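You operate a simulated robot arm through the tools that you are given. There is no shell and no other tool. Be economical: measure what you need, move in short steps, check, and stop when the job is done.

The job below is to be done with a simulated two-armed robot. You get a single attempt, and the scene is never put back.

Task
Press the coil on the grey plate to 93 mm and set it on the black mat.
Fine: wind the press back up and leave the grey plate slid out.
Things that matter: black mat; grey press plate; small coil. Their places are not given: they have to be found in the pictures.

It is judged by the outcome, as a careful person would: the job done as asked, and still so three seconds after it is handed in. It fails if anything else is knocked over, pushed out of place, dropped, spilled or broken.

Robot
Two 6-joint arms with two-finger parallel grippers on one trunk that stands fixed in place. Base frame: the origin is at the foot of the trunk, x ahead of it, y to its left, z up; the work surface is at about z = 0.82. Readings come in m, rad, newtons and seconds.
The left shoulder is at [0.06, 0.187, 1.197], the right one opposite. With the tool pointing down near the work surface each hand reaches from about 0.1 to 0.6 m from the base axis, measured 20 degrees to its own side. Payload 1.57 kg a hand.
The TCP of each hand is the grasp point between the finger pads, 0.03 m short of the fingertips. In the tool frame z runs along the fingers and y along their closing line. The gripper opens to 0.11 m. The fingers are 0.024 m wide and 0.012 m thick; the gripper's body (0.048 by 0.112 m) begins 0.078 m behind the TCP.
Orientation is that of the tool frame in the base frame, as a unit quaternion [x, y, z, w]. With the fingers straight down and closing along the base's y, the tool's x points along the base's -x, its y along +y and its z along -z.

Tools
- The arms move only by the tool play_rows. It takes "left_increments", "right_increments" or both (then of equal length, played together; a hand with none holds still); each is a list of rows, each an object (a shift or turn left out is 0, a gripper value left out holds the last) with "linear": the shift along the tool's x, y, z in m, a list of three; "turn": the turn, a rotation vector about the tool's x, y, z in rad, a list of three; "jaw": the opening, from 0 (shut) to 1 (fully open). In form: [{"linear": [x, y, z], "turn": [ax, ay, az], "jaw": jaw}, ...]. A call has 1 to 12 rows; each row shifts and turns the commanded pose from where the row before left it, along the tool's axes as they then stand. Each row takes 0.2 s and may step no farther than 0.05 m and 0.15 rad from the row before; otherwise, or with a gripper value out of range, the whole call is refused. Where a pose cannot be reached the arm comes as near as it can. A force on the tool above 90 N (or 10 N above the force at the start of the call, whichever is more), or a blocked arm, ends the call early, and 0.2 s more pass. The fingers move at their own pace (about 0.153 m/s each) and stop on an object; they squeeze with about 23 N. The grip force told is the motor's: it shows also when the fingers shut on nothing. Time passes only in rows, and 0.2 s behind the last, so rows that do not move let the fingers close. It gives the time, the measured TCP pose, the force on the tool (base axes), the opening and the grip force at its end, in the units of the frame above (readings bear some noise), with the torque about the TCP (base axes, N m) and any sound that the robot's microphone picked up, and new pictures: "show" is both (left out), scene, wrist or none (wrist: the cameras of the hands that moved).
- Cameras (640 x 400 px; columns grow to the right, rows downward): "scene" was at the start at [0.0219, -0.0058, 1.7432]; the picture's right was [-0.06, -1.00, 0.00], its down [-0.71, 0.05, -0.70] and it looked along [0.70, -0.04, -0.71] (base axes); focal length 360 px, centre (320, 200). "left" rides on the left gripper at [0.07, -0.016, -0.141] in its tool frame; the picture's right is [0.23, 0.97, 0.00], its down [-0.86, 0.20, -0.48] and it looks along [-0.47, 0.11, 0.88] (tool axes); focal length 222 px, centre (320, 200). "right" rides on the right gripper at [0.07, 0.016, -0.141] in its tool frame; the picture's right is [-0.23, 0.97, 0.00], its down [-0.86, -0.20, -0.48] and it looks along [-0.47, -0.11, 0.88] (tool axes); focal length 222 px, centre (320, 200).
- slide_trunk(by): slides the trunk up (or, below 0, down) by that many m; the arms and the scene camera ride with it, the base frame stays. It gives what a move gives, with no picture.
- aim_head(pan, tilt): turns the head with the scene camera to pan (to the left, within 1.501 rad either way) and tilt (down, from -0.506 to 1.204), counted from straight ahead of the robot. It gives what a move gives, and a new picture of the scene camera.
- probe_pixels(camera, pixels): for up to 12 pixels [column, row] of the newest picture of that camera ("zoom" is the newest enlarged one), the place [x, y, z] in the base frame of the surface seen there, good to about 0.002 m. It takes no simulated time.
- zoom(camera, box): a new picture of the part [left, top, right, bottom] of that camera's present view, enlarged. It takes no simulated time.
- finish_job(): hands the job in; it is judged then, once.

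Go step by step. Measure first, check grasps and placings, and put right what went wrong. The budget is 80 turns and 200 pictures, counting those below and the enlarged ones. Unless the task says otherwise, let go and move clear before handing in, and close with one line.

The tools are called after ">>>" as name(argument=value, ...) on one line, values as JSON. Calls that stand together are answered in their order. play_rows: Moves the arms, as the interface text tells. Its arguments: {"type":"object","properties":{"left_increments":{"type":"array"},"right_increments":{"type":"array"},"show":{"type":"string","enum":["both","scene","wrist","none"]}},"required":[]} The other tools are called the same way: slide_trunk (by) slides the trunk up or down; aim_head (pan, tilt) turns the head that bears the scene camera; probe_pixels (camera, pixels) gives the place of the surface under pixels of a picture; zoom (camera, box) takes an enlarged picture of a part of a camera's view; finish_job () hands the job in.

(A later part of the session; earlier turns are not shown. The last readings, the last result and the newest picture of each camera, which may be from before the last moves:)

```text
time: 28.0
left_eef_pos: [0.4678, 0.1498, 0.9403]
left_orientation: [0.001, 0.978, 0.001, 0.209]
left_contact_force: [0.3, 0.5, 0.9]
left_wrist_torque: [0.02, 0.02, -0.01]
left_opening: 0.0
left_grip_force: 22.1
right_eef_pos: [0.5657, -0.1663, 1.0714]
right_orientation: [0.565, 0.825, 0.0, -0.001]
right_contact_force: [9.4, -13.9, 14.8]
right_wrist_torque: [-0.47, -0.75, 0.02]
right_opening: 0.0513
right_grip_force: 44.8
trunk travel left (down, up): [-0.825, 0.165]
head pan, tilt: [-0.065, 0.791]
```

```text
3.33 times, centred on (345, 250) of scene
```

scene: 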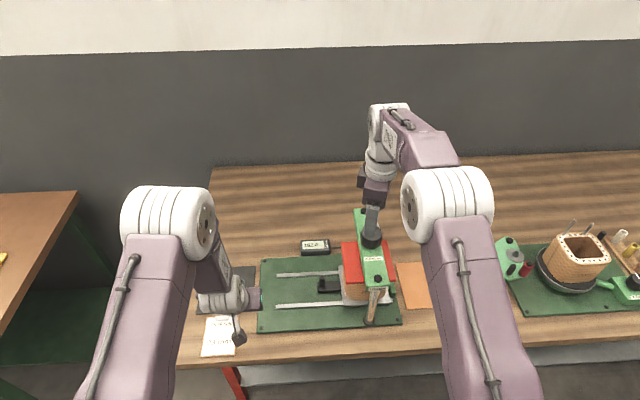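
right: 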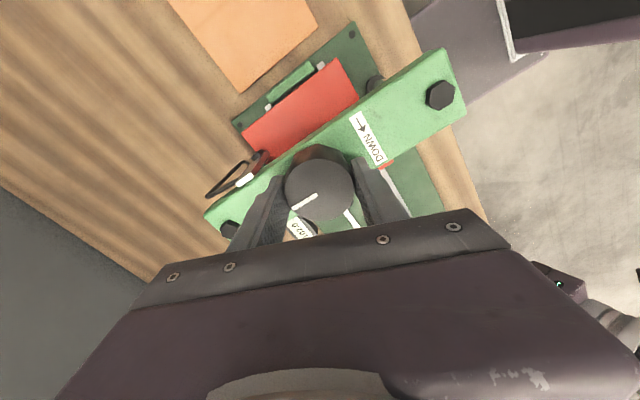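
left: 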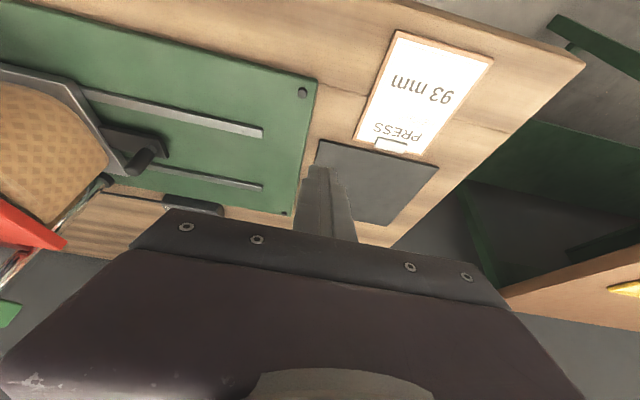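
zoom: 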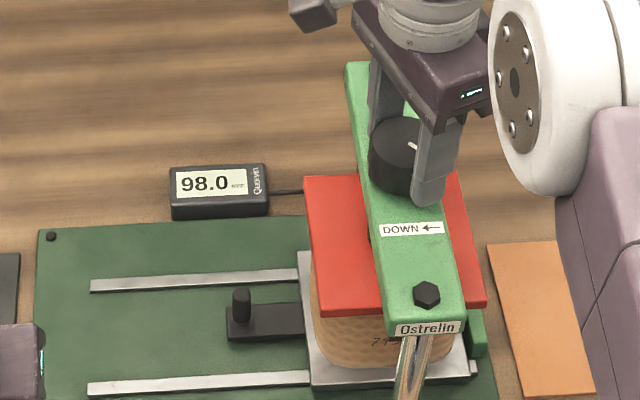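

It reads 98.0, so the rate is 1.667 mm/rad. I'll turn 0.6 more, then re-grip for the remaining 2.4 rad.

>>> play_rows(right_increments=[{"turn": [0, 0, 0.15]}, {"turn": [0, 0, 0.15]}, {"turn": [0, 0, 0.15]}, {"turn": [0, 0, 0.15]}, {}, {"jaw": 0.64}, {}, {"linear": [0, 0, -0.04]}, {}], show="none")

>>> zoom(camera="scene", box=[290, 190, 400, 310])

```text
time: 30.0
left_eef_pos: [0.47, 0.1522, 0.9407]
left_orientation: [0.0, 0.978, 0.0, 0.208]
left_contact_force: [-0.3, 0.4, -1.0]
left_wrist_torque: [0.02, 0.0, -0.02]
left_opening: 0.0001
left_grip_force: 21.3
right_eef_pos: [0.5644, -0.1643, 1.1126]
right_orientation: [0.783, 0.622, 0.0, 0.001]
right_contact_force: [0.1, -0.3, -0.5]
right_wrist_torque: [0.0, -0.01, 0.0]
right_opening: 0.0702
right_grip_force: 0.0
trunk travel left (down, up): [-0.825, 0.165]
head pan, tilt: [-0.065, 0.791]
```

```text
3.33 times, centred on (345, 250) of scene
```

zoom: 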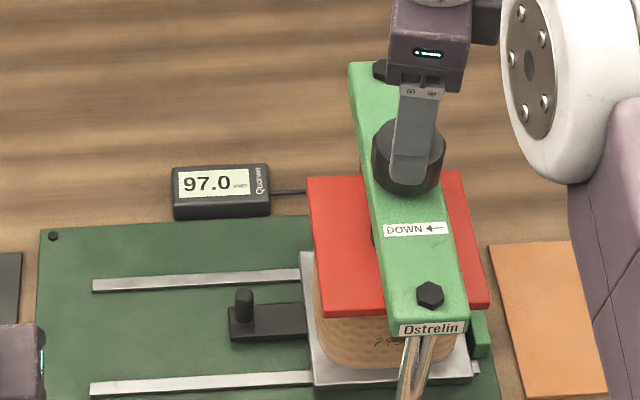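

It holds at 97.0 when released. I'll wind the hand back 3.0 rad and re-grip.

>>> play_rows(right_increments=[{"turn": [0, 0, -0.15]}, {"turn": [0, 0, -0.15]}, {"turn": [0, 0, -0.15]}, {"turn": [0, 0, -0.15]}, {"turn": [0, 0, -0.15]}, {"turn": [0, 0, -0.15]}, {"turn": [0, 0, -0.15]}, {"turn": [0, 0, -0.15]}, {"turn": [0, 0, -0.15]}, {"turn": [0, 0, -0.15]}, {"turn": [0, 0, -0.15]}, {"turn": [0, 0, -0.15]}], show="none")

>>> play_rows(right_increments=[{"turn": [0, 0, -0.15]}, {"turn": [0, 0, -0.15]}, {"turn": [0, 0, -0.15]}, {"turn": [0, 0, -0.15]}, {"turn": [0, 0, -0.15]}, {"turn": [0, 0, -0.15]}, {"turn": [0, 0, -0.15]}, {"turn": [0, 0, -0.15]}, {"linear": [0, 0, 0.04]}, {"jaw": 0}, {}, {}], show="none")

>>> zoom(camera="scene", box=[290, 190, 400, 310])

```text
time: 32.6
left_eef_pos: [0.4688, 0.1517, 0.9397]
left_orientation: [0.0, 0.978, 0.0, 0.209]
left_contact_force: [-0.3, -0.1, 0.2]
left_wrist_torque: [0.02, 0.01, 0.01]
left_opening: 0.0
left_grip_force: 21.6
right_eef_pos: [0.5658, -0.1643, 1.1125]
right_orientation: [-0.001, 1.0, 0.0, 0.0]
right_contact_force: [0.2, -0.6, 0.2]
right_wrist_torque: [0.0, -0.01, 0.01]
right_opening: 0.0706
right_grip_force: 0.0
trunk travel left (down, up): [-0.825, 0.165]
head pan, tilt: [-0.065, 0.791]
```

```text
time: 35.2
left_eef_pos: [0.4692, 0.1529, 0.9401]
left_orientation: [-0.001, 0.978, 0.001, 0.208]
left_contact_force: [-0.2, 0.2, 0.6]
left_wrist_torque: [0.01, 0.02, 0.0]
left_opening: 0.0
left_grip_force: 21.1
right_eef_pos: [0.5655, -0.1641, 1.0718]
right_orientation: [-0.564, 0.826, 0.0, 0.001]
right_contact_force: [-1.3, -0.3, 4.0]
right_wrist_torque: [0.08, 0.06, 0.04]
right_opening: 0.0516
right_grip_force: 45.0
trunk travel left (down, up): [-0.825, 0.165]
head pan, tilt: [-0.065, 0.791]
```

```text
3.33 times, centred on (345, 250) of scene
```

zoom: 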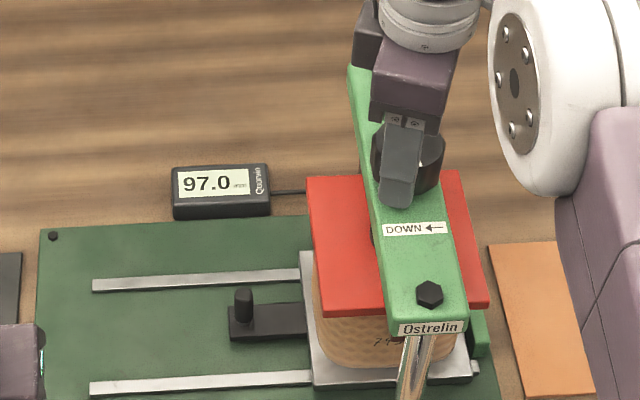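

The knob is gripped again. I'll turn 1.8 rad, aiming for about 94.0.

>>> play_rows(right_increments=[{"turn": [0, 0, 0.15]}, {"turn": [0, 0, 0.15]}, {"turn": [0, 0, 0.15]}, {"turn": [0, 0, 0.15]}, {"turn": [0, 0, 0.15]}, {"turn": [0, 0, 0.15]}, {"turn": [0, 0, 0.15]}, {"turn": [0, 0, 0.15]}, {"turn": [0, 0, 0.15]}, {"turn": [0, 0, 0.15]}, {"turn": [0, 0, 0.15]}, {"turn": [0, 0, 0.15]}], show="none")

>>> zoom(camera="scene", box=[290, 190, 400, 310])

```text
time: 37.8
left_eef_pos: [0.469, 0.1518, 0.9399]
left_orientation: [0.0, 0.978, 0.001, 0.208]
left_contact_force: [-0.9, -0.5, -0.4]
left_wrist_torque: [0.03, 0.01, -0.03]
left_opening: 0.0001
left_grip_force: 21.5
right_eef_pos: [0.566, -0.1653, 1.0721]
right_orientation: [0.296, 0.955, 0.002, 0.0]
right_contact_force: [5.8, -10.9, 8.3]
right_wrist_torque: [-1.19, -0.93, 0.09]
right_opening: 0.0514
right_grip_force: 44.9
trunk travel left (down, up): [-0.825, 0.165]
head pan, tilt: [-0.065, 0.791]
```

```text
3.33 times, centred on (345, 250) of scene
```

zoom: 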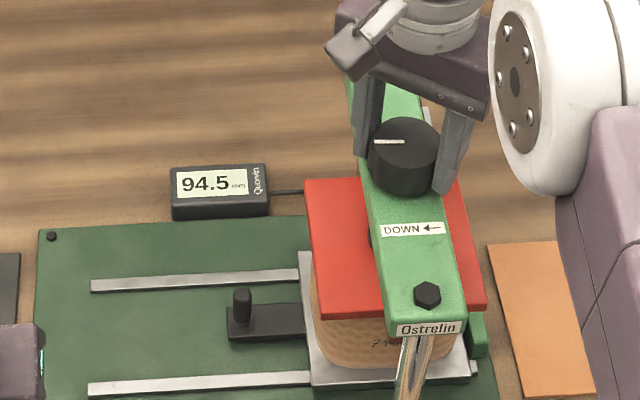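

It reads 94.5, in half-millimetre steps so far. I'll go gently from here with 0.6 rad more.

>>> play_rows(right_increments=[{"turn": [0, 0, 0.1]}, {"turn": [0, 0, 0.1]}, {"turn": [0, 0, 0.1]}, {"turn": [0, 0, 0.1]}, {"turn": [0, 0, 0.1]}, {"turn": [0, 0, 0.1]}, {}], show="none")

>>> zoom(camera="scene", box=[290, 190, 400, 310])

```text
time: 39.4
left_eef_pos: [0.4692, 0.1494, 0.9409]
left_orientation: [0.001, 0.978, 0.0, 0.209]
left_contact_force: [-0.4, 0.1, -1.3]
left_wrist_torque: [0.01, 0.0, -0.01]
left_opening: 0.0
left_grip_force: 21.4
right_eef_pos: [0.5658, -0.1664, 1.072]
right_orientation: [0.566, 0.825, 0.001, 0.0]
right_contact_force: [7.2, -14.1, 15.3]
right_wrist_torque: [-0.7, 0.17, 0.04]
right_opening: 0.0516
right_grip_force: 45.2
trunk travel left (down, up): [-0.825, 0.165]
head pan, tilt: [-0.065, 0.791]
```

```text
3.33 times, centred on (345, 250) of scene
```

zoom: 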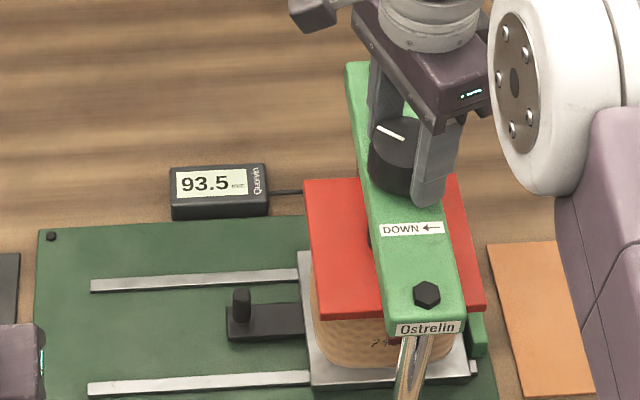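

It reads 93.5. I'll add 0.15 rad and look again.

>>> play_rows(right_increments=[{"turn": [0, 0, 0.075]}, {"turn": [0, 0, 0.075]}, {}], show="none")

>>> zoom(camera="scene", box=[290, 190, 400, 310])

```text
time: 40.2
left_eef_pos: [0.4694, 0.1504, 0.941]
left_orientation: [0.001, 0.978, 0.0, 0.209]
left_contact_force: [0.0, 0.2, 0.1]
left_wrist_torque: [0.0, 0.02, -0.02]
left_opening: 0.0
left_grip_force: 21.2
right_eef_pos: [0.5644, -0.1665, 1.0725]
right_orientation: [0.625, 0.78, 0.002, 0.0]
right_contact_force: [6.6, -14.5, 13.0]
right_wrist_torque: [-0.57, -0.23, 0.05]
right_opening: 0.0515
right_grip_force: 45.3
trunk travel left (down, up): [-0.825, 0.165]
head pan, tilt: [-0.065, 0.791]
```

```text
3.33 times, centred on (345, 250) of scene
```

zoom: 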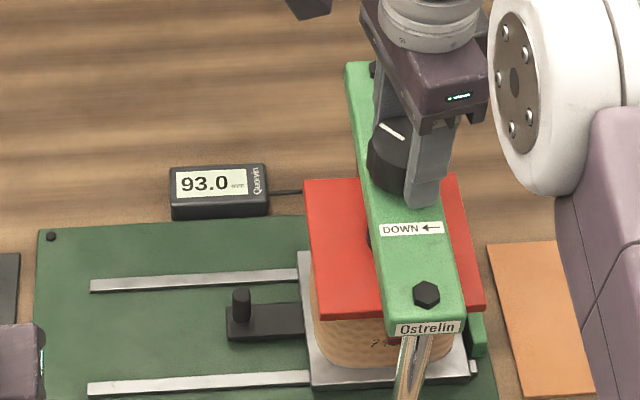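

It now shows 93.0. I'll nudge 0.06 rad to centre on it, dwell a moment and confirm the reading.

>>> play_rows(right_increments=[{"turn": [0, 0, 0.06]}, {}, {}, {}, {}, {}, {}], show="none")

>>> zoom(camera="scene", box=[290, 220, 400, 310])

```text
time: 41.8
left_eef_pos: [0.4691, 0.1518, 0.94]
left_orientation: [0.001, 0.978, 0.001, 0.208]
left_contact_force: [1.2, -0.7, 0.4]
left_wrist_torque: [0.0, -0.01, 0.02]
left_opening: 0.0003
left_grip_force: 21.0
right_eef_pos: [0.5656, -0.1667, 1.071]
right_orientation: [0.648, 0.762, 0.001, -0.001]
right_contact_force: [5.5, -15.7, 10.2]
right_wrist_torque: [-0.41, -0.07, 0.04]
right_opening: 0.0515
right_grip_force: 45.0
trunk travel left (down, up): [-0.825, 0.165]
head pan, tilt: [-0.065, 0.791]
```

```text
4.44 times, centred on (345, 265) of scene
```

zoom: 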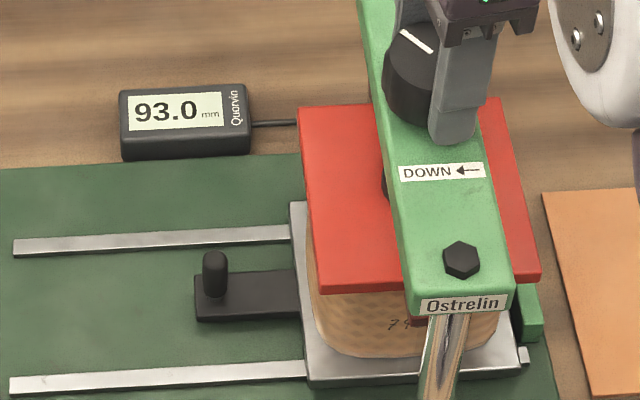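

It is steady at 93.0. Now I'll wind the press back up counter-clockwise.

>>> play_rows(right_increments=[{"turn": [0, 0, -0.15]}, {"turn": [0, 0, -0.15]}, {"turn": [0, 0, -0.15]}, {"turn": [0, 0, -0.15]}, {"turn": [0, 0, -0.15]}, {"turn": [0, 0, -0.15]}, {"turn": [0, 0, -0.15]}, {"turn": [0, 0, -0.15]}, {"turn": [0, 0, -0.15]}, {"turn": [0, 0, -0.15]}, {"turn": [0, 0, -0.15]}, {"turn": [0, 0, -0.15]}], show="none")

>>> play_rows(right_increments=[{"turn": [0, 0, -0.15]}, {"turn": [0, 0, -0.15]}, {"turn": [0, 0, -0.15]}, {"turn": [0, 0, -0.15]}, {"turn": [0, 0, -0.15]}, {"turn": [0, 0, -0.15]}, {"turn": [0, 0, -0.15]}, {"turn": [0, 0, -0.15]}, {}, {"jaw": 0.64}, {}, {"linear": [0, 0, -0.04]}], show="none")

>>> zoom(camera="scene", box=[290, 190, 400, 310])

```text
time: 44.4
left_eef_pos: [0.4685, 0.1509, 0.9396]
left_orientation: [0.0, 0.978, 0.001, 0.209]
left_contact_force: [0.4, -0.4, -0.3]
left_wrist_torque: [-0.02, 0.03, 0.03]
left_opening: 0.0
left_grip_force: 21.5
right_eef_pos: [0.566, -0.1648, 1.0712]
right_orientation: [-0.195, 0.981, 0.001, 0.0]
right_contact_force: [6.3, -7.5, 8.2]
right_wrist_torque: [0.32, -0.89, -0.03]
right_opening: 0.0515
right_grip_force: 45.0
trunk travel left (down, up): [-0.825, 0.165]
head pan, tilt: [-0.065, 0.791]
```

```text
time: 47.0
left_eef_pos: [0.4684, 0.1517, 0.9393]
left_orientation: [0.001, 0.978, -0.001, 0.209]
left_contact_force: [-0.1, -0.6, -0.4]
left_wrist_torque: [-0.01, 0.0, 0.03]
left_opening: 0.0
left_grip_force: 20.7
right_eef_pos: [0.5649, -0.1634, 1.114]
right_orientation: [0.713, -0.701, 0.0, 0.0]
right_contact_force: [-0.1, -0.2, 1.1]
right_wrist_torque: [0.0, -0.02, 0.01]
right_opening: 0.0705
right_grip_force: 0.0
trunk travel left (down, up): [-0.825, 0.165]
head pan, tilt: [-0.065, 0.791]
```

```text
3.33 times, centred on (345, 250) of scene
```

zoom: 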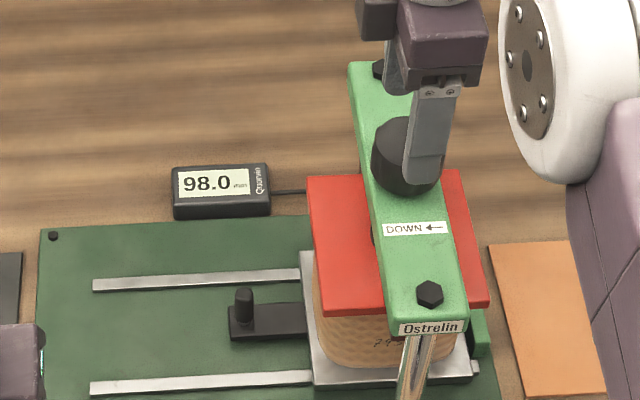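

It is at 98.0. I'll re-index the hand 2.85 rad forward, re-grip and wind the remaining 4 mm.

>>> play_rows(right_increments=[{"turn": [0, 0, 0.15]}, {"turn": [0, 0, 0.15]}, {"turn": [0, 0, 0.15]}, {"turn": [0, 0, 0.15]}, {"turn": [0, 0, 0.15]}, {"turn": [0, 0, 0.15]}, {"turn": [0, 0, 0.15]}, {"turn": [0, 0, 0.15]}, {"turn": [0, 0, 0.15]}, {"turn": [0, 0, 0.15]}, {"turn": [0, 0, 0.15]}, {"turn": [0, 0, 0.15]}], show="none")

>>> play_rows(right_increments=[{"turn": [0, 0, 0.15]}, {"turn": [0, 0, 0.15]}, {"turn": [0, 0, 0.15]}, {"turn": [0, 0, 0.15]}, {"turn": [0, 0, 0.15]}, {"turn": [0, 0, 0.15]}, {"turn": [0, 0, 0.15]}, {"linear": [0, 0, 0.042]}, {"jaw": 0}, {}, {}], show="none")

>>> play_rows(right_increments=[{"turn": [0, 0, -0.15]}, {"turn": [0, 0, -0.15]}, {"turn": [0, 0, -0.15]}, {"turn": [0, 0, -0.15]}, {"turn": [0, 0, -0.15]}, {"turn": [0, 0, -0.15]}, {"turn": [0, 0, -0.15]}, {"turn": [0, 0, -0.15]}, {"turn": [0, 0, -0.15]}, {"turn": [0, 0, -0.15]}, {"turn": [0, 0, -0.15]}, {"turn": [0, 0, -0.15]}], show="none")

>>> zoom(camera="scene", box=[290, 190, 400, 310])

```text
time: 49.6
left_eef_pos: [0.4691, 0.1513, 0.9392]
left_orientation: [0.0, 0.978, 0.0, 0.209]
left_contact_force: [-0.7, -1.0, -0.1]
left_wrist_torque: [0.0, 0.02, 0.0]
left_opening: 0.0
left_grip_force: 20.9
right_eef_pos: [0.5653, -0.165, 1.1125]
right_orientation: [0.106, 0.994, 0.0, -0.001]
right_contact_force: [-0.1, 0.0, -0.5]
right_wrist_torque: [-0.01, 0.0, 0.01]
right_opening: 0.0704
right_grip_force: 0.1
trunk travel left (down, up): [-0.825, 0.165]
head pan, tilt: [-0.065, 0.791]
```

```text
time: 52.0
left_eef_pos: [0.4674, 0.1518, 0.94]
left_orientation: [0.0, 0.978, 0.0, 0.21]
left_contact_force: [-1.1, 0.0, 0.8]
left_wrist_torque: [-0.01, 0.03, 0.01]
left_opening: 0.0
left_grip_force: 21.2
right_eef_pos: [0.564, -0.1637, 1.0684]
right_orientation: [0.589, 0.808, 0.0, 0.0]
right_contact_force: [-12.0, -1.9, -8.2]
right_wrist_torque: [0.05, -1.41, -0.04]
right_opening: 0.0521
right_grip_force: 44.5
trunk travel left (down, up): [-0.825, 0.165]
head pan, tilt: [-0.065, 0.791]
```

```text
time: 54.6
left_eef_pos: [0.469, 0.15, 0.9416]
left_orientation: [-0.001, 0.978, 0.001, 0.209]
left_contact_force: [-1.1, 0.9, 0.5]
left_wrist_torque: [-0.01, -0.02, 0.03]
left_opening: 0.0
left_grip_force: 21.2
right_eef_pos: [0.564, -0.1649, 1.0691]
right_orientation: [-0.266, 0.964, 0.0, -0.003]
right_contact_force: [-17.3, -2.5, -23.2]
right_wrist_torque: [-1.42, 0.47, -0.07]
right_opening: 0.0522
right_grip_force: 43.9
trunk travel left (down, up): [-0.825, 0.165]
head pan, tilt: [-0.065, 0.791]
```

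```text
3.33 times, centred on (345, 250) of scene
```

zoom: 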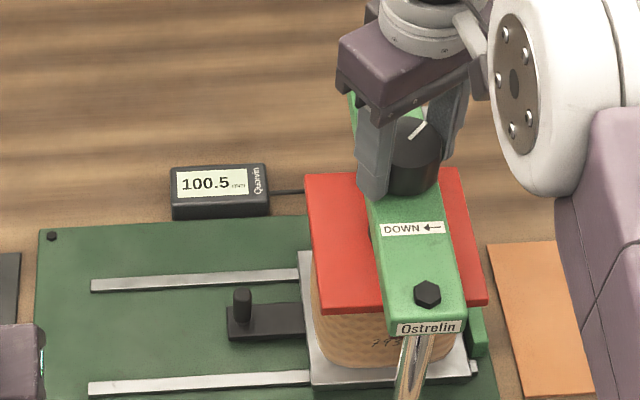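

It is at 100.5. I'll turn about 0.85 rad more back to 102.

>>> play_rows(right_increments=[{"turn": [0, 0, -0.14]}, {"turn": [0, 0, -0.14]}, {"turn": [0, 0, -0.14]}, {"turn": [0, 0, -0.14]}, {"turn": [0, 0, -0.14]}, {"turn": [0, 0, -0.14]}, {}], show="none")

>>> zoom(camera="scene", box=[290, 190, 400, 310])

```text
time: 56.2
left_eef_pos: [0.4666, 0.1521, 0.9396]
left_orientation: [-0.001, 0.978, 0.002, 0.209]
left_contact_force: [-0.2, 0.1, -0.4]
left_wrist_torque: [-0.01, 0.0, 0.0]
left_opening: 0.0001
left_grip_force: 21.6
right_eef_pos: [0.5646, -0.1655, 1.0696]
right_orientation: [-0.636, 0.771, 0.001, 0.001]
right_contact_force: [-13.5, -5.4, -20.0]
right_wrist_torque: [0.66, -0.81, -0.46]
right_opening: 0.0522
right_grip_force: 45.2
trunk travel left (down, up): [-0.825, 0.165]
head pan, tilt: [-0.065, 0.791]
```

```text
3.33 times, centred on (345, 250) of scene
```

zoom: 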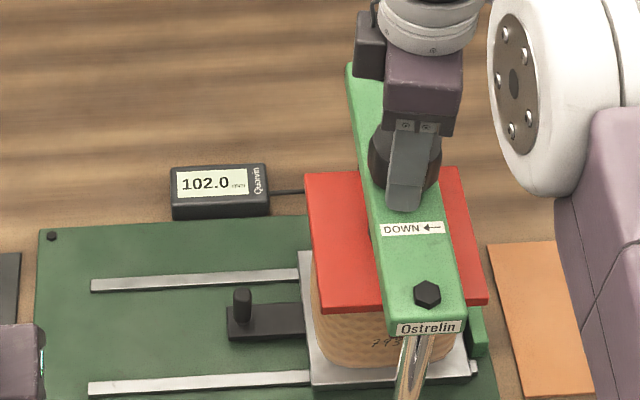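

It is back at 102.0. I'll release the knob and retreat with the right hand, while the left opens and moves towards the post.

>>> play_rows(right_increments=[{"jaw": 0.64}, {}, {"linear": [0, 0, -0.045]}, {"linear": [0, 0, -0.045]}, {"linear": [0.045, 0, 0]}, {"linear": [0.045, 0, 0]}, {"linear": [0.045, 0.03, 0]}, {"linear": [0.0, 0.04, 0]}, {}, {}], left_increments=[{"jaw": 1.0}, {}, {}, {}, {}, {"linear": [0, -0.041, 0]}, {"linear": [0, -0.041, 0]}, {"linear": [0, -0.041, 0]}, {"linear": [0, -0.041, 0]}, {}], show="both")

```text
refused: row 7 steps farther than a row can; nothing moved
```

>>> play_rows(right_increments=[{"jaw": 0.64}, {}, {"linear": [0, 0, -0.045]}, {"linear": [0, 0, -0.045]}, {"linear": [0.045, 0, 0]}, {"linear": [0.045, 0, 0]}, {"linear": [0.045, 0.0, 0]}, {"linear": [0.0, 0.045, 0]}, {}, {}], left_increments=[{"jaw": 1.0}, {}, {}, {}, {}, {"linear": [0, -0.041, 0]}, {"linear": [0, -0.041, 0]}, {"linear": [0, -0.041, 0]}, {"linear": [0, -0.041, 0]}, {}], show="both")

```text
time: 58.4
left_eef_pos: [0.4709, -0.0122, 0.9392]
left_orientation: [0.001, 0.978, 0.0, 0.207]
left_contact_force: [-0.1, 0.4, -0.6]
left_wrist_torque: [0.0, 0.01, 0.02]
left_opening: 0.1099
left_grip_force: 0.0
right_eef_pos: [0.4958, -0.2868, 1.1603]
right_orientation: [-0.636, 0.772, 0.001, 0.0]
right_contact_force: [-0.7, 0.4, 0.4]
right_wrist_torque: [0.01, 0.01, -0.01]
right_opening: 0.0705
right_grip_force: 0.1
trunk travel left (down, up): [-0.825, 0.165]
head pan, tilt: [-0.065, 0.791]
```

scene: 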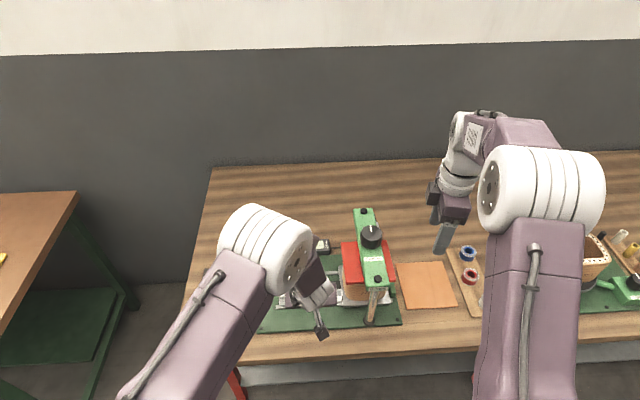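
right: 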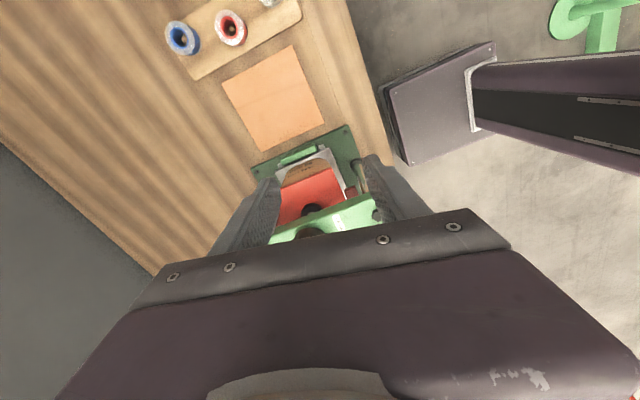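
left: 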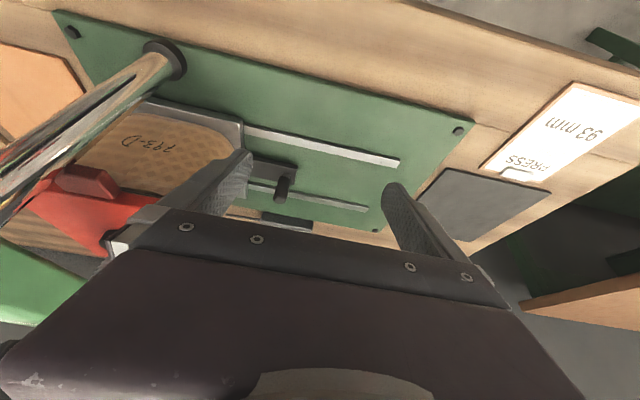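

In the left view the post at (283,185) lies between the fingers, nearer the −y finger. I'll probe it to confirm clearance.

>>> probe_pixels(camera="left", pixels=[[282, 182], [283, 195], [244, 160], [234, 135], [106, 235], [215, 150], [100, 180]])

```text
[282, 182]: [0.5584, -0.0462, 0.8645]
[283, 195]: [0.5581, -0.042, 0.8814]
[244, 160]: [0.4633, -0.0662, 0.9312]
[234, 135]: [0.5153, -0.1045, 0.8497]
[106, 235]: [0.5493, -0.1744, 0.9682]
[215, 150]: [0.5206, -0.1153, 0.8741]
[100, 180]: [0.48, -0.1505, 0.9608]
```

There is about 13 mm clearance to the post and 35 mm to the coil. I'll go forward and down around the post.

>>> play_rows(left_increments=[{"linear": [-0.0429, 0, 0.0192]}, {"linear": [-0.0429, 0, 0.0192]}, {"linear": [0.0118, 0, 0.0265]}, {"linear": [0.0118, 0, 0.0265]}, {}], show="wrist")

```text
time: 59.6
left_eef_pos: [0.5655, -0.0132, 0.8829]
left_orientation: [0.0, 0.978, 0.0, 0.209]
left_contact_force: [0.5, 0.2, -0.1]
left_wrist_torque: [0.01, -0.01, 0.0]
left_opening: 0.1102
left_grip_force: 0.1
right_eef_pos: [0.4956, -0.2874, 1.1607]
right_orientation: [-0.636, 0.772, 0.0, -0.001]
right_contact_force: [0.6, 0.1, 0.8]
right_wrist_torque: [-0.03, 0.02, 0.0]
right_opening: 0.0704
right_grip_force: 0.0
trunk travel left (down, up): [-0.825, 0.165]
head pan, tilt: [-0.065, 0.791]
```

left: 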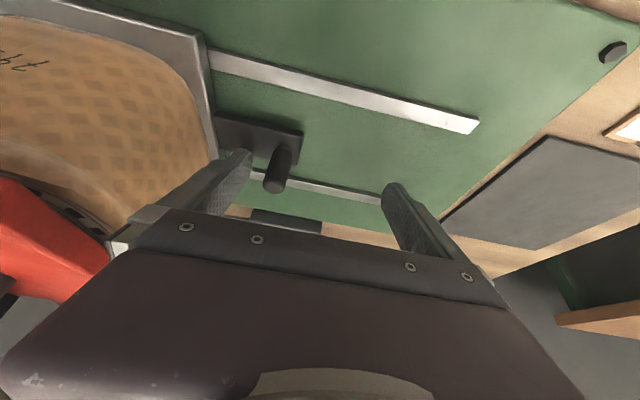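

The −y finger is beside the post. I'll pull the plate out along +y.

>>> play_rows(left_increments=[{"linear": [0, 0.01, 0]}, {"linear": [0, 0.01, 0]}, {"linear": [0, 0.015, 0]}, {"linear": [0, 0.015, 0]}, {"linear": [0, 0.015, 0]}, {"linear": [0, 0.015, 0]}, {"linear": [0, 0.015, 0]}, {"linear": [0, 0.015, 0]}, {"linear": [0, 0.015, 0]}, {"linear": [0, 0.015, 0]}, {}], show="both")

```text
time: 62.0
left_eef_pos: [0.5631, 0.1298, 0.8814]
left_orientation: [0.001, 0.978, 0.0, 0.209]
left_contact_force: [-0.7, 0.0, 0.8]
left_wrist_torque: [0.0, -0.01, -0.01]
left_opening: 0.1101
left_grip_force: 0.0
right_eef_pos: [0.4948, -0.2863, 1.1622]
right_orientation: [-0.637, 0.771, 0.0, 0.0]
right_contact_force: [-0.3, 0.9, 0.9]
right_wrist_torque: [-0.01, 0.0, -0.03]
right_opening: 0.0703
right_grip_force: 0.1
trunk travel left (down, up): [-0.825, 0.165]
head pan, tilt: [-0.065, 0.791]
```

scene: 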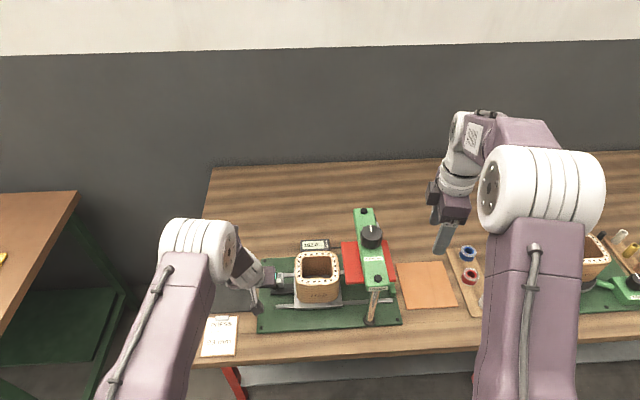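
left: 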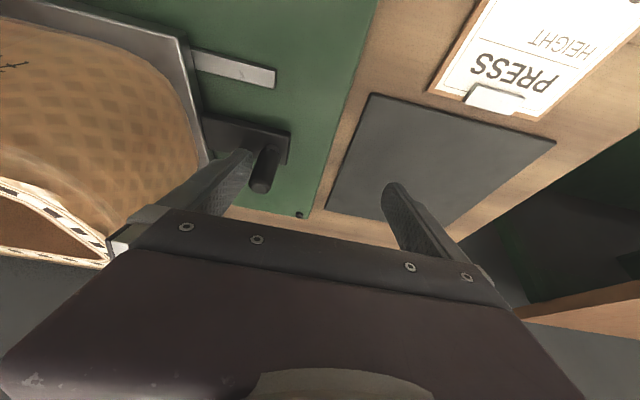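

The coil is out from under the press. I'll pull the last ~45 mm gently to the outer stop.

>>> play_rows(left_increments=[{"linear": [0, 0.012, 0]}, {"linear": [0, 0.012, 0]}, {"linear": [0, 0.008, 0]}, {"linear": [0, 0.006, 0]}, {"linear": [0, 0.004, 0]}, {"linear": [0, 0.003, 0]}, {}], show="both")

>>> zoom(camera="scene", box=[230, 230, 350, 330])

```text
time: 63.6
left_eef_pos: [0.5615, 0.1736, 0.8819]
left_orientation: [0.0, 0.978, 0.0, 0.208]
left_contact_force: [-1.6, -1.0, 0.8]
left_wrist_torque: [-0.04, 0.01, -0.02]
left_opening: 0.1099
left_grip_force: 0.1
right_eef_pos: [0.4936, -0.2861, 1.1607]
right_orientation: [-0.636, 0.772, 0.0, 0.0]
right_contact_force: [-0.3, 0.1, -0.5]
right_wrist_torque: [-0.01, -0.01, -0.04]
right_opening: 0.0705
right_grip_force: 0.1
trunk travel left (down, up): [-0.825, 0.165]
head pan, tilt: [-0.065, 0.791]
```

scene: 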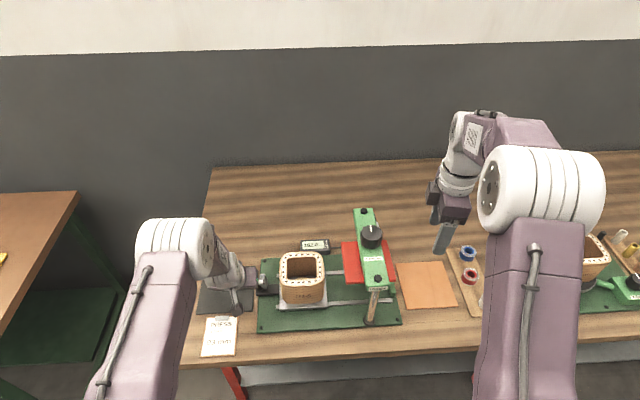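
left: 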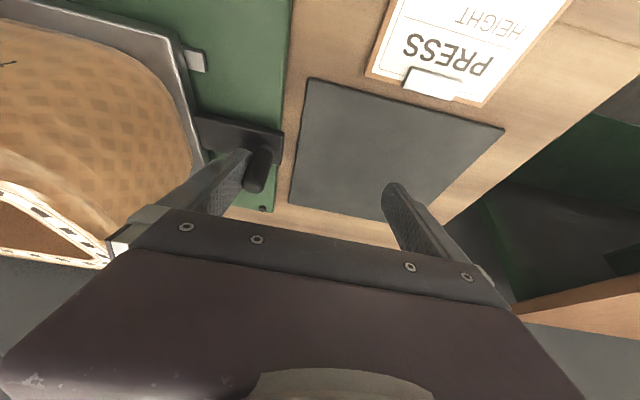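

```text
4.00 times, centred on (290, 280) of scene
```

zoom: 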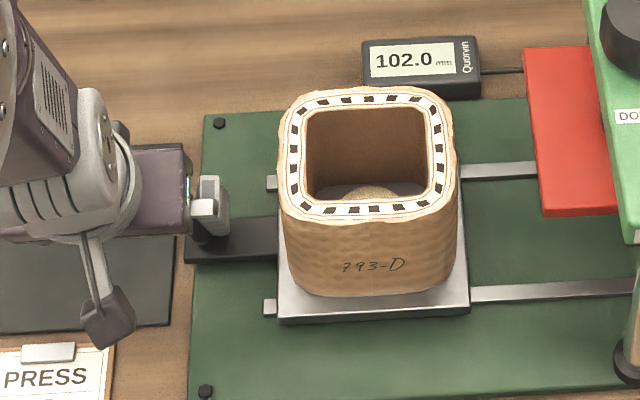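

The plate is nearly at its original position. I'll nudge a few mm more for the stop and measure the coil.

>>> play_rows(left_increments=[{"linear": [0, 0.003, 0]}, {"linear": [0, 0.003, 0]}, {}], show="none")

>>> zoom(camera="scene", box=[250, 240, 340, 320])

>>> probe_pixels(camera="zoom", pixels=[[246, 160], [456, 160], [350, 222], [350, 66], [258, 140], [440, 150], [355, 204], [355, 72], [300, 198], [260, 335], [455, 325], [350, 330]])

```text
time: 64.4
left_eef_pos: [0.5606, 0.1758, 0.882]
left_orientation: [0.002, 0.978, 0.002, 0.208]
left_contact_force: [-1.9, -26.0, -6.8]
left_wrist_torque: [-0.37, -0.18, -0.22]
left_opening: 0.11
left_grip_force: 0.4
right_eef_pos: [0.4955, -0.2911, 1.1597]
right_orientation: [-0.636, 0.771, 0.001, 0.0]
right_contact_force: [-0.2, -0.1, 0.4]
right_wrist_torque: [0.03, -0.01, 0.01]
right_opening: 0.0704
right_grip_force: 0.1
trunk travel left (down, up): [-0.825, 0.165]
head pan, tilt: [-0.065, 0.791]
```

```text
5.00 times, centred on (295, 280) of scene
```

zoom: 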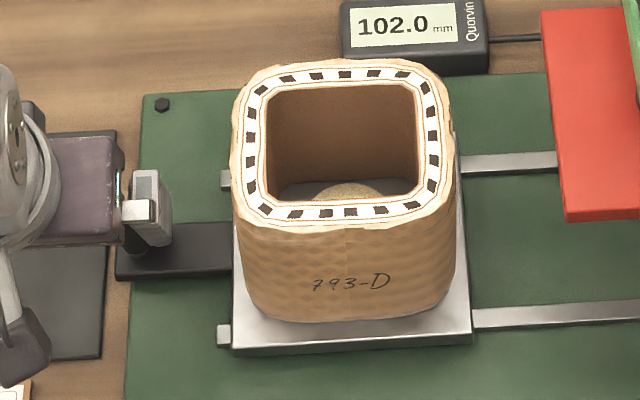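

```text
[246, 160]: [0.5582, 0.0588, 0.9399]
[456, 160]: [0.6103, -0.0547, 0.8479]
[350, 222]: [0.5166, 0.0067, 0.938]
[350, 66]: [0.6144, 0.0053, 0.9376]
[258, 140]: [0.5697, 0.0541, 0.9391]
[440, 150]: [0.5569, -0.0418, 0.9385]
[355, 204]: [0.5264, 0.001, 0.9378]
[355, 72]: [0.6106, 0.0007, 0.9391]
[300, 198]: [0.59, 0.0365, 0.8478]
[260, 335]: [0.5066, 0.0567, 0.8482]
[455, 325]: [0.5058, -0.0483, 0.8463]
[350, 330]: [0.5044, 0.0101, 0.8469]
```

The plate is against its outer stop (26 N) and the coil top is at ≈0.9385, about 92–93 mm above the plate. I'll unload, rise, narrow the jaw and move over the coil's left (+y) wall at [0.566,0.0565].

>>> play_rows(left_increments=[{"linear": [0, -0.005, 0]}, {"linear": [-0.0204, 0, -0.0456]}, {"linear": [-0.0204, 0, -0.0456]}, {"jaw": 0.5}, {}, {"linear": [0, -0.04, 0]}, {"linear": [0, -0.04, 0]}, {"linear": [-0.004, -0.034, 0.002]}, {}], show="both")

```text
time: 66.4
left_eef_pos: [0.5685, 0.0623, 0.9562]
left_orientation: [0.001, 0.978, 0.0, 0.207]
left_contact_force: [0.3, -0.1, 0.1]
left_wrist_torque: [0.03, -0.02, 0.0]
left_opening: 0.0548
left_grip_force: 0.1
left hand out of reach, approached as far as the arm can: row 3
right_eef_pos: [0.494, -0.2884, 1.1607]
right_orientation: [-0.636, 0.772, -0.001, -0.001]
right_contact_force: [0.3, 0.2, 0.8]
right_wrist_torque: [0.03, 0.0, 0.0]
right_opening: 0.0705
right_grip_force: 0.0
trunk travel left (down, up): [-0.825, 0.165]
head pan, tilt: [-0.065, 0.791]
```

scene: 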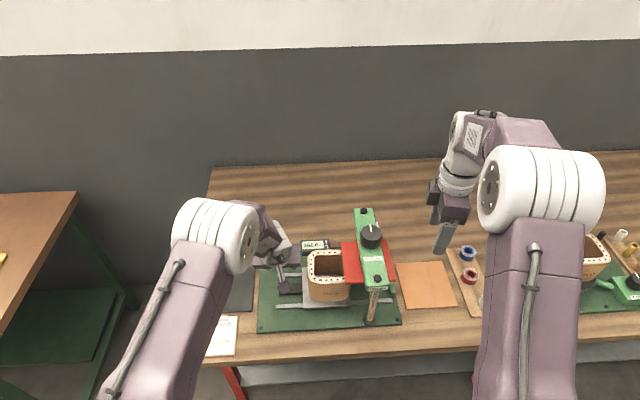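
left: 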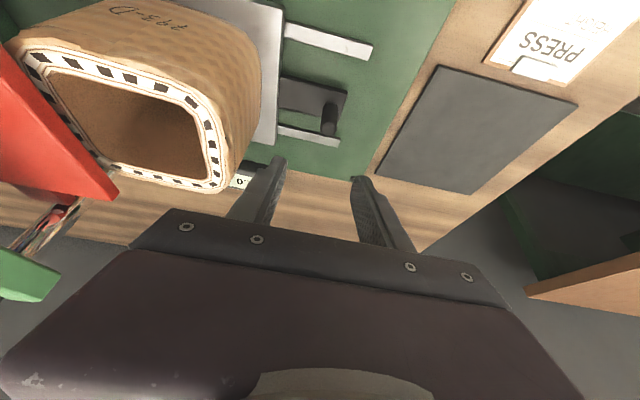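

The rise was clipped at z≈0.956 by reach, so the −y finger pushed the coil and plate about 4–5 cm back in. I'll back off right away and inspect.

>>> play_rows(left_increments=[{"linear": [0, 0.03, 0]}, {"linear": [0, 0.03, 0]}, {}], show="none")

>>> slide_trunk(by=0.1)

>>> zoom(camera="scene", box=[220, 210, 400, 330])

```text
time: 67.2
left_eef_pos: [0.568, 0.1229, 0.9545]
left_orientation: [-0.001, 0.978, 0.001, 0.209]
left_contact_force: [0.1, -0.4, 0.7]
left_wrist_torque: [0.0, 0.0, 0.02]
left_opening: 0.0549
left_grip_force: 0.0
right_eef_pos: [0.495, -0.2877, 1.1607]
right_orientation: [-0.637, 0.771, 0.0, 0.0]
right_contact_force: [-0.7, -0.1, -1.0]
right_wrist_torque: [0.0, -0.01, -0.01]
right_opening: 0.0704
right_grip_force: 0.1
trunk travel left (down, up): [-0.825, 0.165]
head pan, tilt: [-0.065, 0.791]
```

```text
time: 68.5
left_eef_pos: [0.5667, 0.1238, 1.0555]
left_orientation: [0.0, 0.978, 0.0, 0.209]
left_contact_force: [-0.3, 0.8, 0.2]
left_wrist_torque: [0.0, 0.02, 0.0]
left_opening: 0.0549
left_grip_force: 0.0
right_eef_pos: [0.4945, -0.2876, 1.2604]
right_orientation: [-0.637, 0.771, 0.0, 0.0]
right_contact_force: [0.0, 0.8, -0.8]
right_wrist_torque: [-0.01, -0.01, 0.0]
right_opening: 0.0704
right_grip_force: 0.3
trunk travel left (down, up): [-0.925, 0.065]
head pan, tilt: [-0.065, 0.791]
```

```text
3.33 times, centred on (310, 270) of scene
```

zoom: 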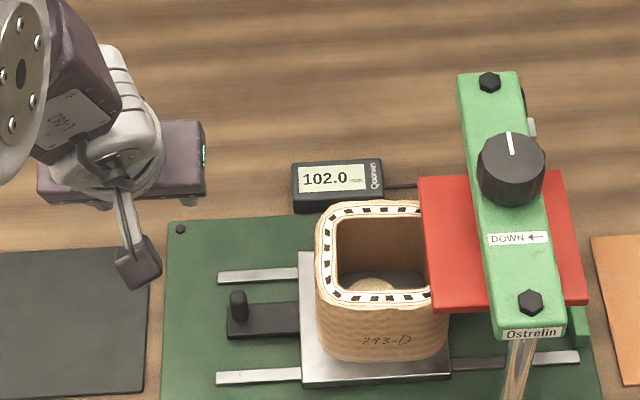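

Everything is still upright. The plate moved in part way and the coil sits slightly to the right on it. I'll measure the post, plate and coil.

>>> probe_pixels(camera="zoom", pixels=[[237, 295], [237, 320], [300, 345], [448, 372], [326, 255], [330, 285], [370, 296], [420, 298], [375, 208], [436, 320], [445, 340], [375, 280]])

```text
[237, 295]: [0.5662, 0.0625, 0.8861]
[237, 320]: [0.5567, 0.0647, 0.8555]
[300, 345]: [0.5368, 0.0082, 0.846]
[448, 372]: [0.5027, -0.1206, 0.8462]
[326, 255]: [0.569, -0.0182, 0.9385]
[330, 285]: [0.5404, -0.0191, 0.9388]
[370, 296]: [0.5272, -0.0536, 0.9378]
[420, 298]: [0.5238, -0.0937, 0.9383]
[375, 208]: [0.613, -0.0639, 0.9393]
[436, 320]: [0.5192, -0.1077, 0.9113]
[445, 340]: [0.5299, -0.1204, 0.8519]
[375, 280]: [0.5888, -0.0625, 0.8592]
```

The post is at y≈0.065 and the coil is centred around y≈−0.066. I'll hook the post again with the open hand, first descending.

>>> play_rows(left_increments=[{"jaw": 1.0}, {"linear": [0, -0.022, 0]}, {"linear": [0.0184, 0, 0.0393]}, {"linear": [0.0184, 0, 0.0393]}, {"linear": [0.0184, 0, 0.0393]}, {"linear": [0.0183, 0, 0.0391]}, {}], show="wrist")

```text
time: 70.1
left_eef_pos: [0.5646, 0.1031, 0.8823]
left_orientation: [0.0, 0.978, -0.001, 0.209]
left_contact_force: [-0.1, -0.3, 0.7]
left_wrist_torque: [0.01, 0.01, 0.02]
left_opening: 0.1102
left_grip_force: 0.0
right_eef_pos: [0.494, -0.2862, 1.2617]
right_orientation: [-0.637, 0.771, 0.0, 0.001]
right_contact_force: [-0.3, 0.4, 0.4]
right_wrist_torque: [-0.02, -0.01, 0.02]
right_opening: 0.0701
right_grip_force: 0.0
trunk travel left (down, up): [-0.925, 0.065]
head pan, tilt: [-0.065, 0.791]
```

left: 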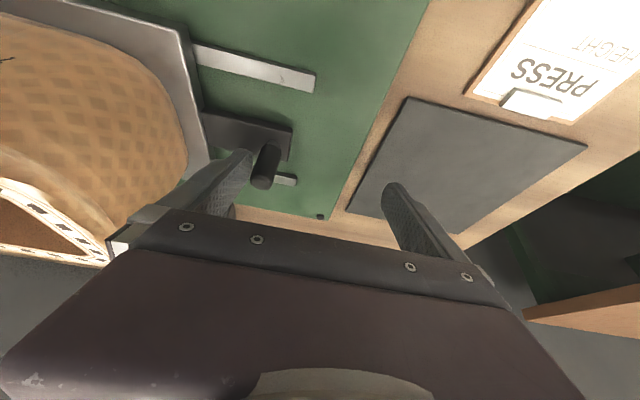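

The post at (262,165) is hooked. I'll pull to the outer stop.

>>> play_rows(left_increments=[{"linear": [0, 0.01, 0]}, {"linear": [0, 0.012, 0]}, {"linear": [0, 0.012, 0]}, {"linear": [0, 0.012, 0]}, {"linear": [0, 0.012, 0]}, {"linear": [0, 0.008, 0]}, {"linear": [0, 0.005, 0]}, {"linear": [0, 0.004, 0]}, {}], show="none")

>>> zoom(camera="scene", box=[230, 230, 350, 330])

```text
time: 72.1
left_eef_pos: [0.5639, 0.177, 0.8824]
left_orientation: [0.001, 0.978, 0.0, 0.208]
left_contact_force: [-0.3, -1.3, 0.4]
left_wrist_torque: [-0.04, -0.02, 0.01]
left_opening: 0.1101
left_grip_force: 0.1
right_eef_pos: [0.4954, -0.2866, 1.26]
right_orientation: [-0.636, 0.771, 0.0, 0.001]
right_contact_force: [0.4, -0.3, 0.5]
right_wrist_torque: [-0.02, 0.0, 0.01]
right_opening: 0.0704
right_grip_force: 0.1
trunk travel left (down, up): [-0.925, 0.065]
head pan, tilt: [-0.065, 0.791]
```

```text
4.00 times, centred on (290, 280) of scene
```

zoom: 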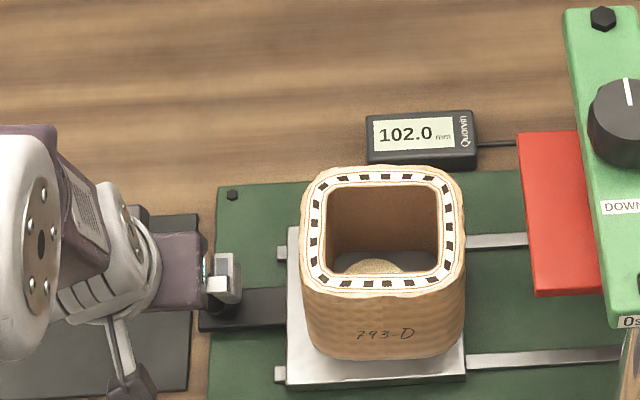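

The plate is out again at the stop position. I'll measure the coil's left wall and rise straight up, this time verifying the height.

>>> probe_pixels(camera="zoom", pixels=[[306, 230], [316, 230], [324, 228], [440, 230], [458, 230], [380, 290], [380, 172], [316, 265], [318, 195]])

>>> play_rows(left_increments=[{"linear": [0, -0.006, 0]}, {"linear": [-0.0204, 0, -0.0456]}, {"linear": [-0.0204, 0, -0.0456]}, {"linear": [-0.0122, 0, -0.0274], "jaw": 0.5}, {}, {}], show="none")

```text
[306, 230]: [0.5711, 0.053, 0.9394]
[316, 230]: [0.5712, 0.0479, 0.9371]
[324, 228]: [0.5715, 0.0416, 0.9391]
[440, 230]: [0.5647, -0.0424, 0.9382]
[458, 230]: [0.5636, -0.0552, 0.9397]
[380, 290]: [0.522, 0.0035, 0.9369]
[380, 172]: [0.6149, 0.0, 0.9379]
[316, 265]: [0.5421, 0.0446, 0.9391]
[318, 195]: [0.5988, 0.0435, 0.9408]
```

```text
time: 73.5
left_eef_pos: [0.5623, 0.1718, 1.0108]
left_orientation: [0.0, 0.978, 0.0, 0.209]
left_contact_force: [-0.9, -0.7, -0.3]
left_wrist_torque: [0.01, 0.03, 0.01]
left_opening: 0.0549
left_grip_force: 0.0
right_eef_pos: [0.495, -0.2858, 1.2603]
right_orientation: [-0.636, 0.772, 0.001, 0.001]
right_contact_force: [-0.3, 0.8, -0.5]
right_wrist_torque: [0.03, -0.01, 0.0]
right_opening: 0.0703
right_grip_force: 0.1
trunk travel left (down, up): [-0.925, 0.065]
head pan, tilt: [-0.065, 0.791]
```

The hand is at z=1.011 with the tips well above the coil. The wall centre is at y≈0.048, so I'll move over it and check in the wrist view.

>>> play_rows(left_increments=[{"linear": [0, -0.041, 0]}, {"linear": [0, -0.041, 0]}, {"linear": [-0.0037, -0.041, 0.0016]}, {}], show="both")

```text
time: 74.5
left_eef_pos: [0.5697, 0.0465, 1.0119]
left_orientation: [0.001, 0.978, 0.0, 0.209]
left_contact_force: [-1.5, -0.8, 0.3]
left_wrist_torque: [0.0, 0.03, 0.01]
left_opening: 0.055
left_grip_force: 0.2
right_eef_pos: [0.4953, -0.287, 1.2613]
right_orientation: [-0.636, 0.772, 0.0, 0.0]
right_contact_force: [0.3, 0.0, 0.0]
right_wrist_torque: [0.0, -0.02, -0.01]
right_opening: 0.0705
right_grip_force: 0.1
trunk travel left (down, up): [-0.925, 0.065]
head pan, tilt: [-0.065, 0.791]
```

scene: 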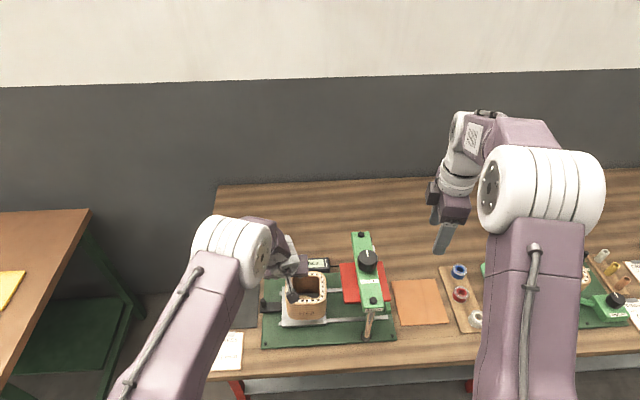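
left: 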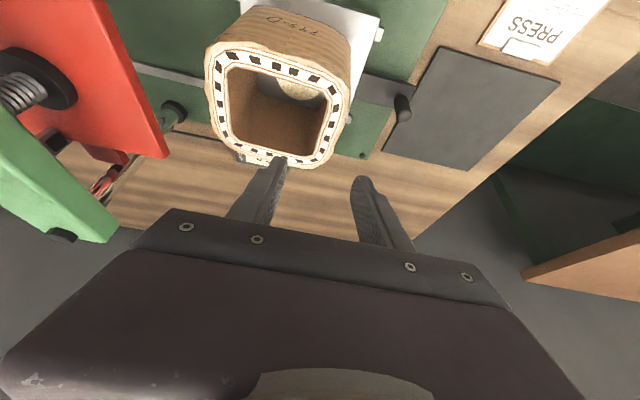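

The fingers straddle the wall in y. I'll descend half way and look.

>>> play_rows(left_increments=[{"linear": [0.009, 0.001, 0.02]}, {"linear": [0.009, 0, 0.02]}, {}], show="wrist")

>>> zoom(camera="scene", box=[250, 230, 350, 330])

```text
time: 75.3
left_eef_pos: [0.5699, 0.0479, 0.9676]
left_orientation: [0.001, 0.978, 0.0, 0.208]
left_contact_force: [-0.3, -0.3, -0.2]
left_wrist_torque: [0.0, -0.01, -0.03]
left_opening: 0.0549
left_grip_force: 0.0
right_eef_pos: [0.4952, -0.2869, 1.2625]
right_orientation: [-0.636, 0.771, 0.0, 0.0]
right_contact_force: [-0.2, 0.1, -0.4]
right_wrist_torque: [0.01, 0.0, -0.02]
right_opening: 0.0704
right_grip_force: 0.1
trunk travel left (down, up): [-0.925, 0.065]
head pan, tilt: [-0.065, 0.791]
```

left: 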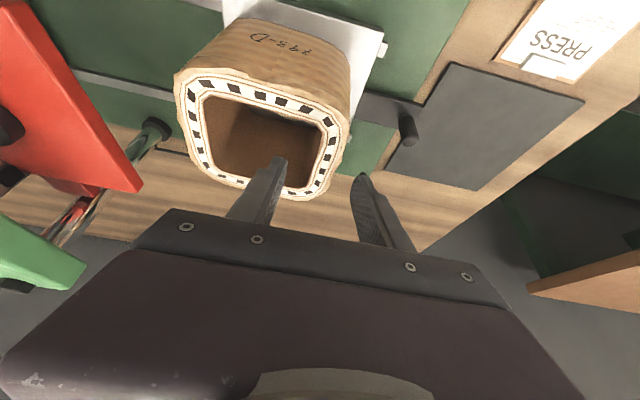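

```text
4.00 times, centred on (300, 280) of scene
```

zoom: 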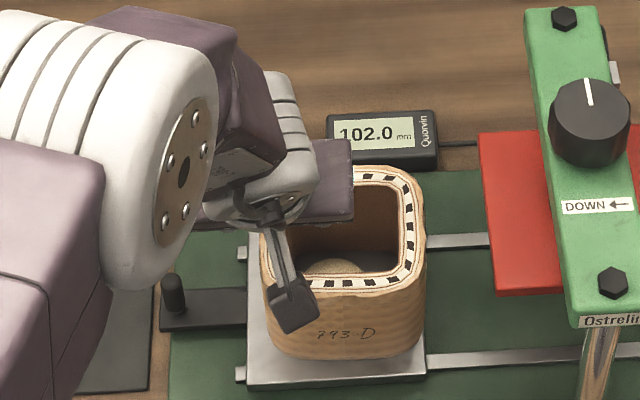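

The inner finger enters the hole and the outer one stays outside. I'll continue down to TCP z≈0.925 and close.

>>> play_rows(left_increments=[{"linear": [0.0087, 0, 0.0195]}, {"linear": [0.0087, 0, 0.0195]}, {}, {"jaw": 0}, {}, {}], show="wrist")

```text
time: 76.7
left_eef_pos: [0.5706, 0.0488, 0.9233]
left_orientation: [0.0, 0.978, 0.001, 0.209]
left_contact_force: [-2.3, -0.5, 0.7]
left_wrist_torque: [-0.18, -0.09, -0.22]
left_opening: 0.0196
left_grip_force: 23.0
right_eef_pos: [0.4942, -0.2879, 1.2615]
right_orientation: [-0.636, 0.771, -0.001, 0.0]
right_contact_force: [0.5, -0.2, 0.4]
right_wrist_torque: [0.02, -0.04, -0.03]
right_opening: 0.0704
right_grip_force: 0.1
trunk travel left (down, up): [-0.925, 0.065]
head pan, tilt: [-0.065, 0.791]
```

left: 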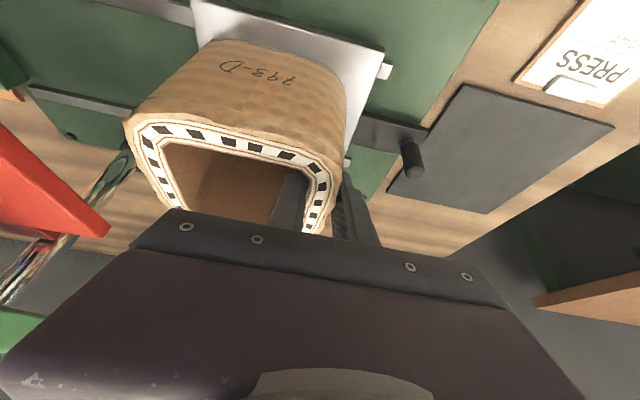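

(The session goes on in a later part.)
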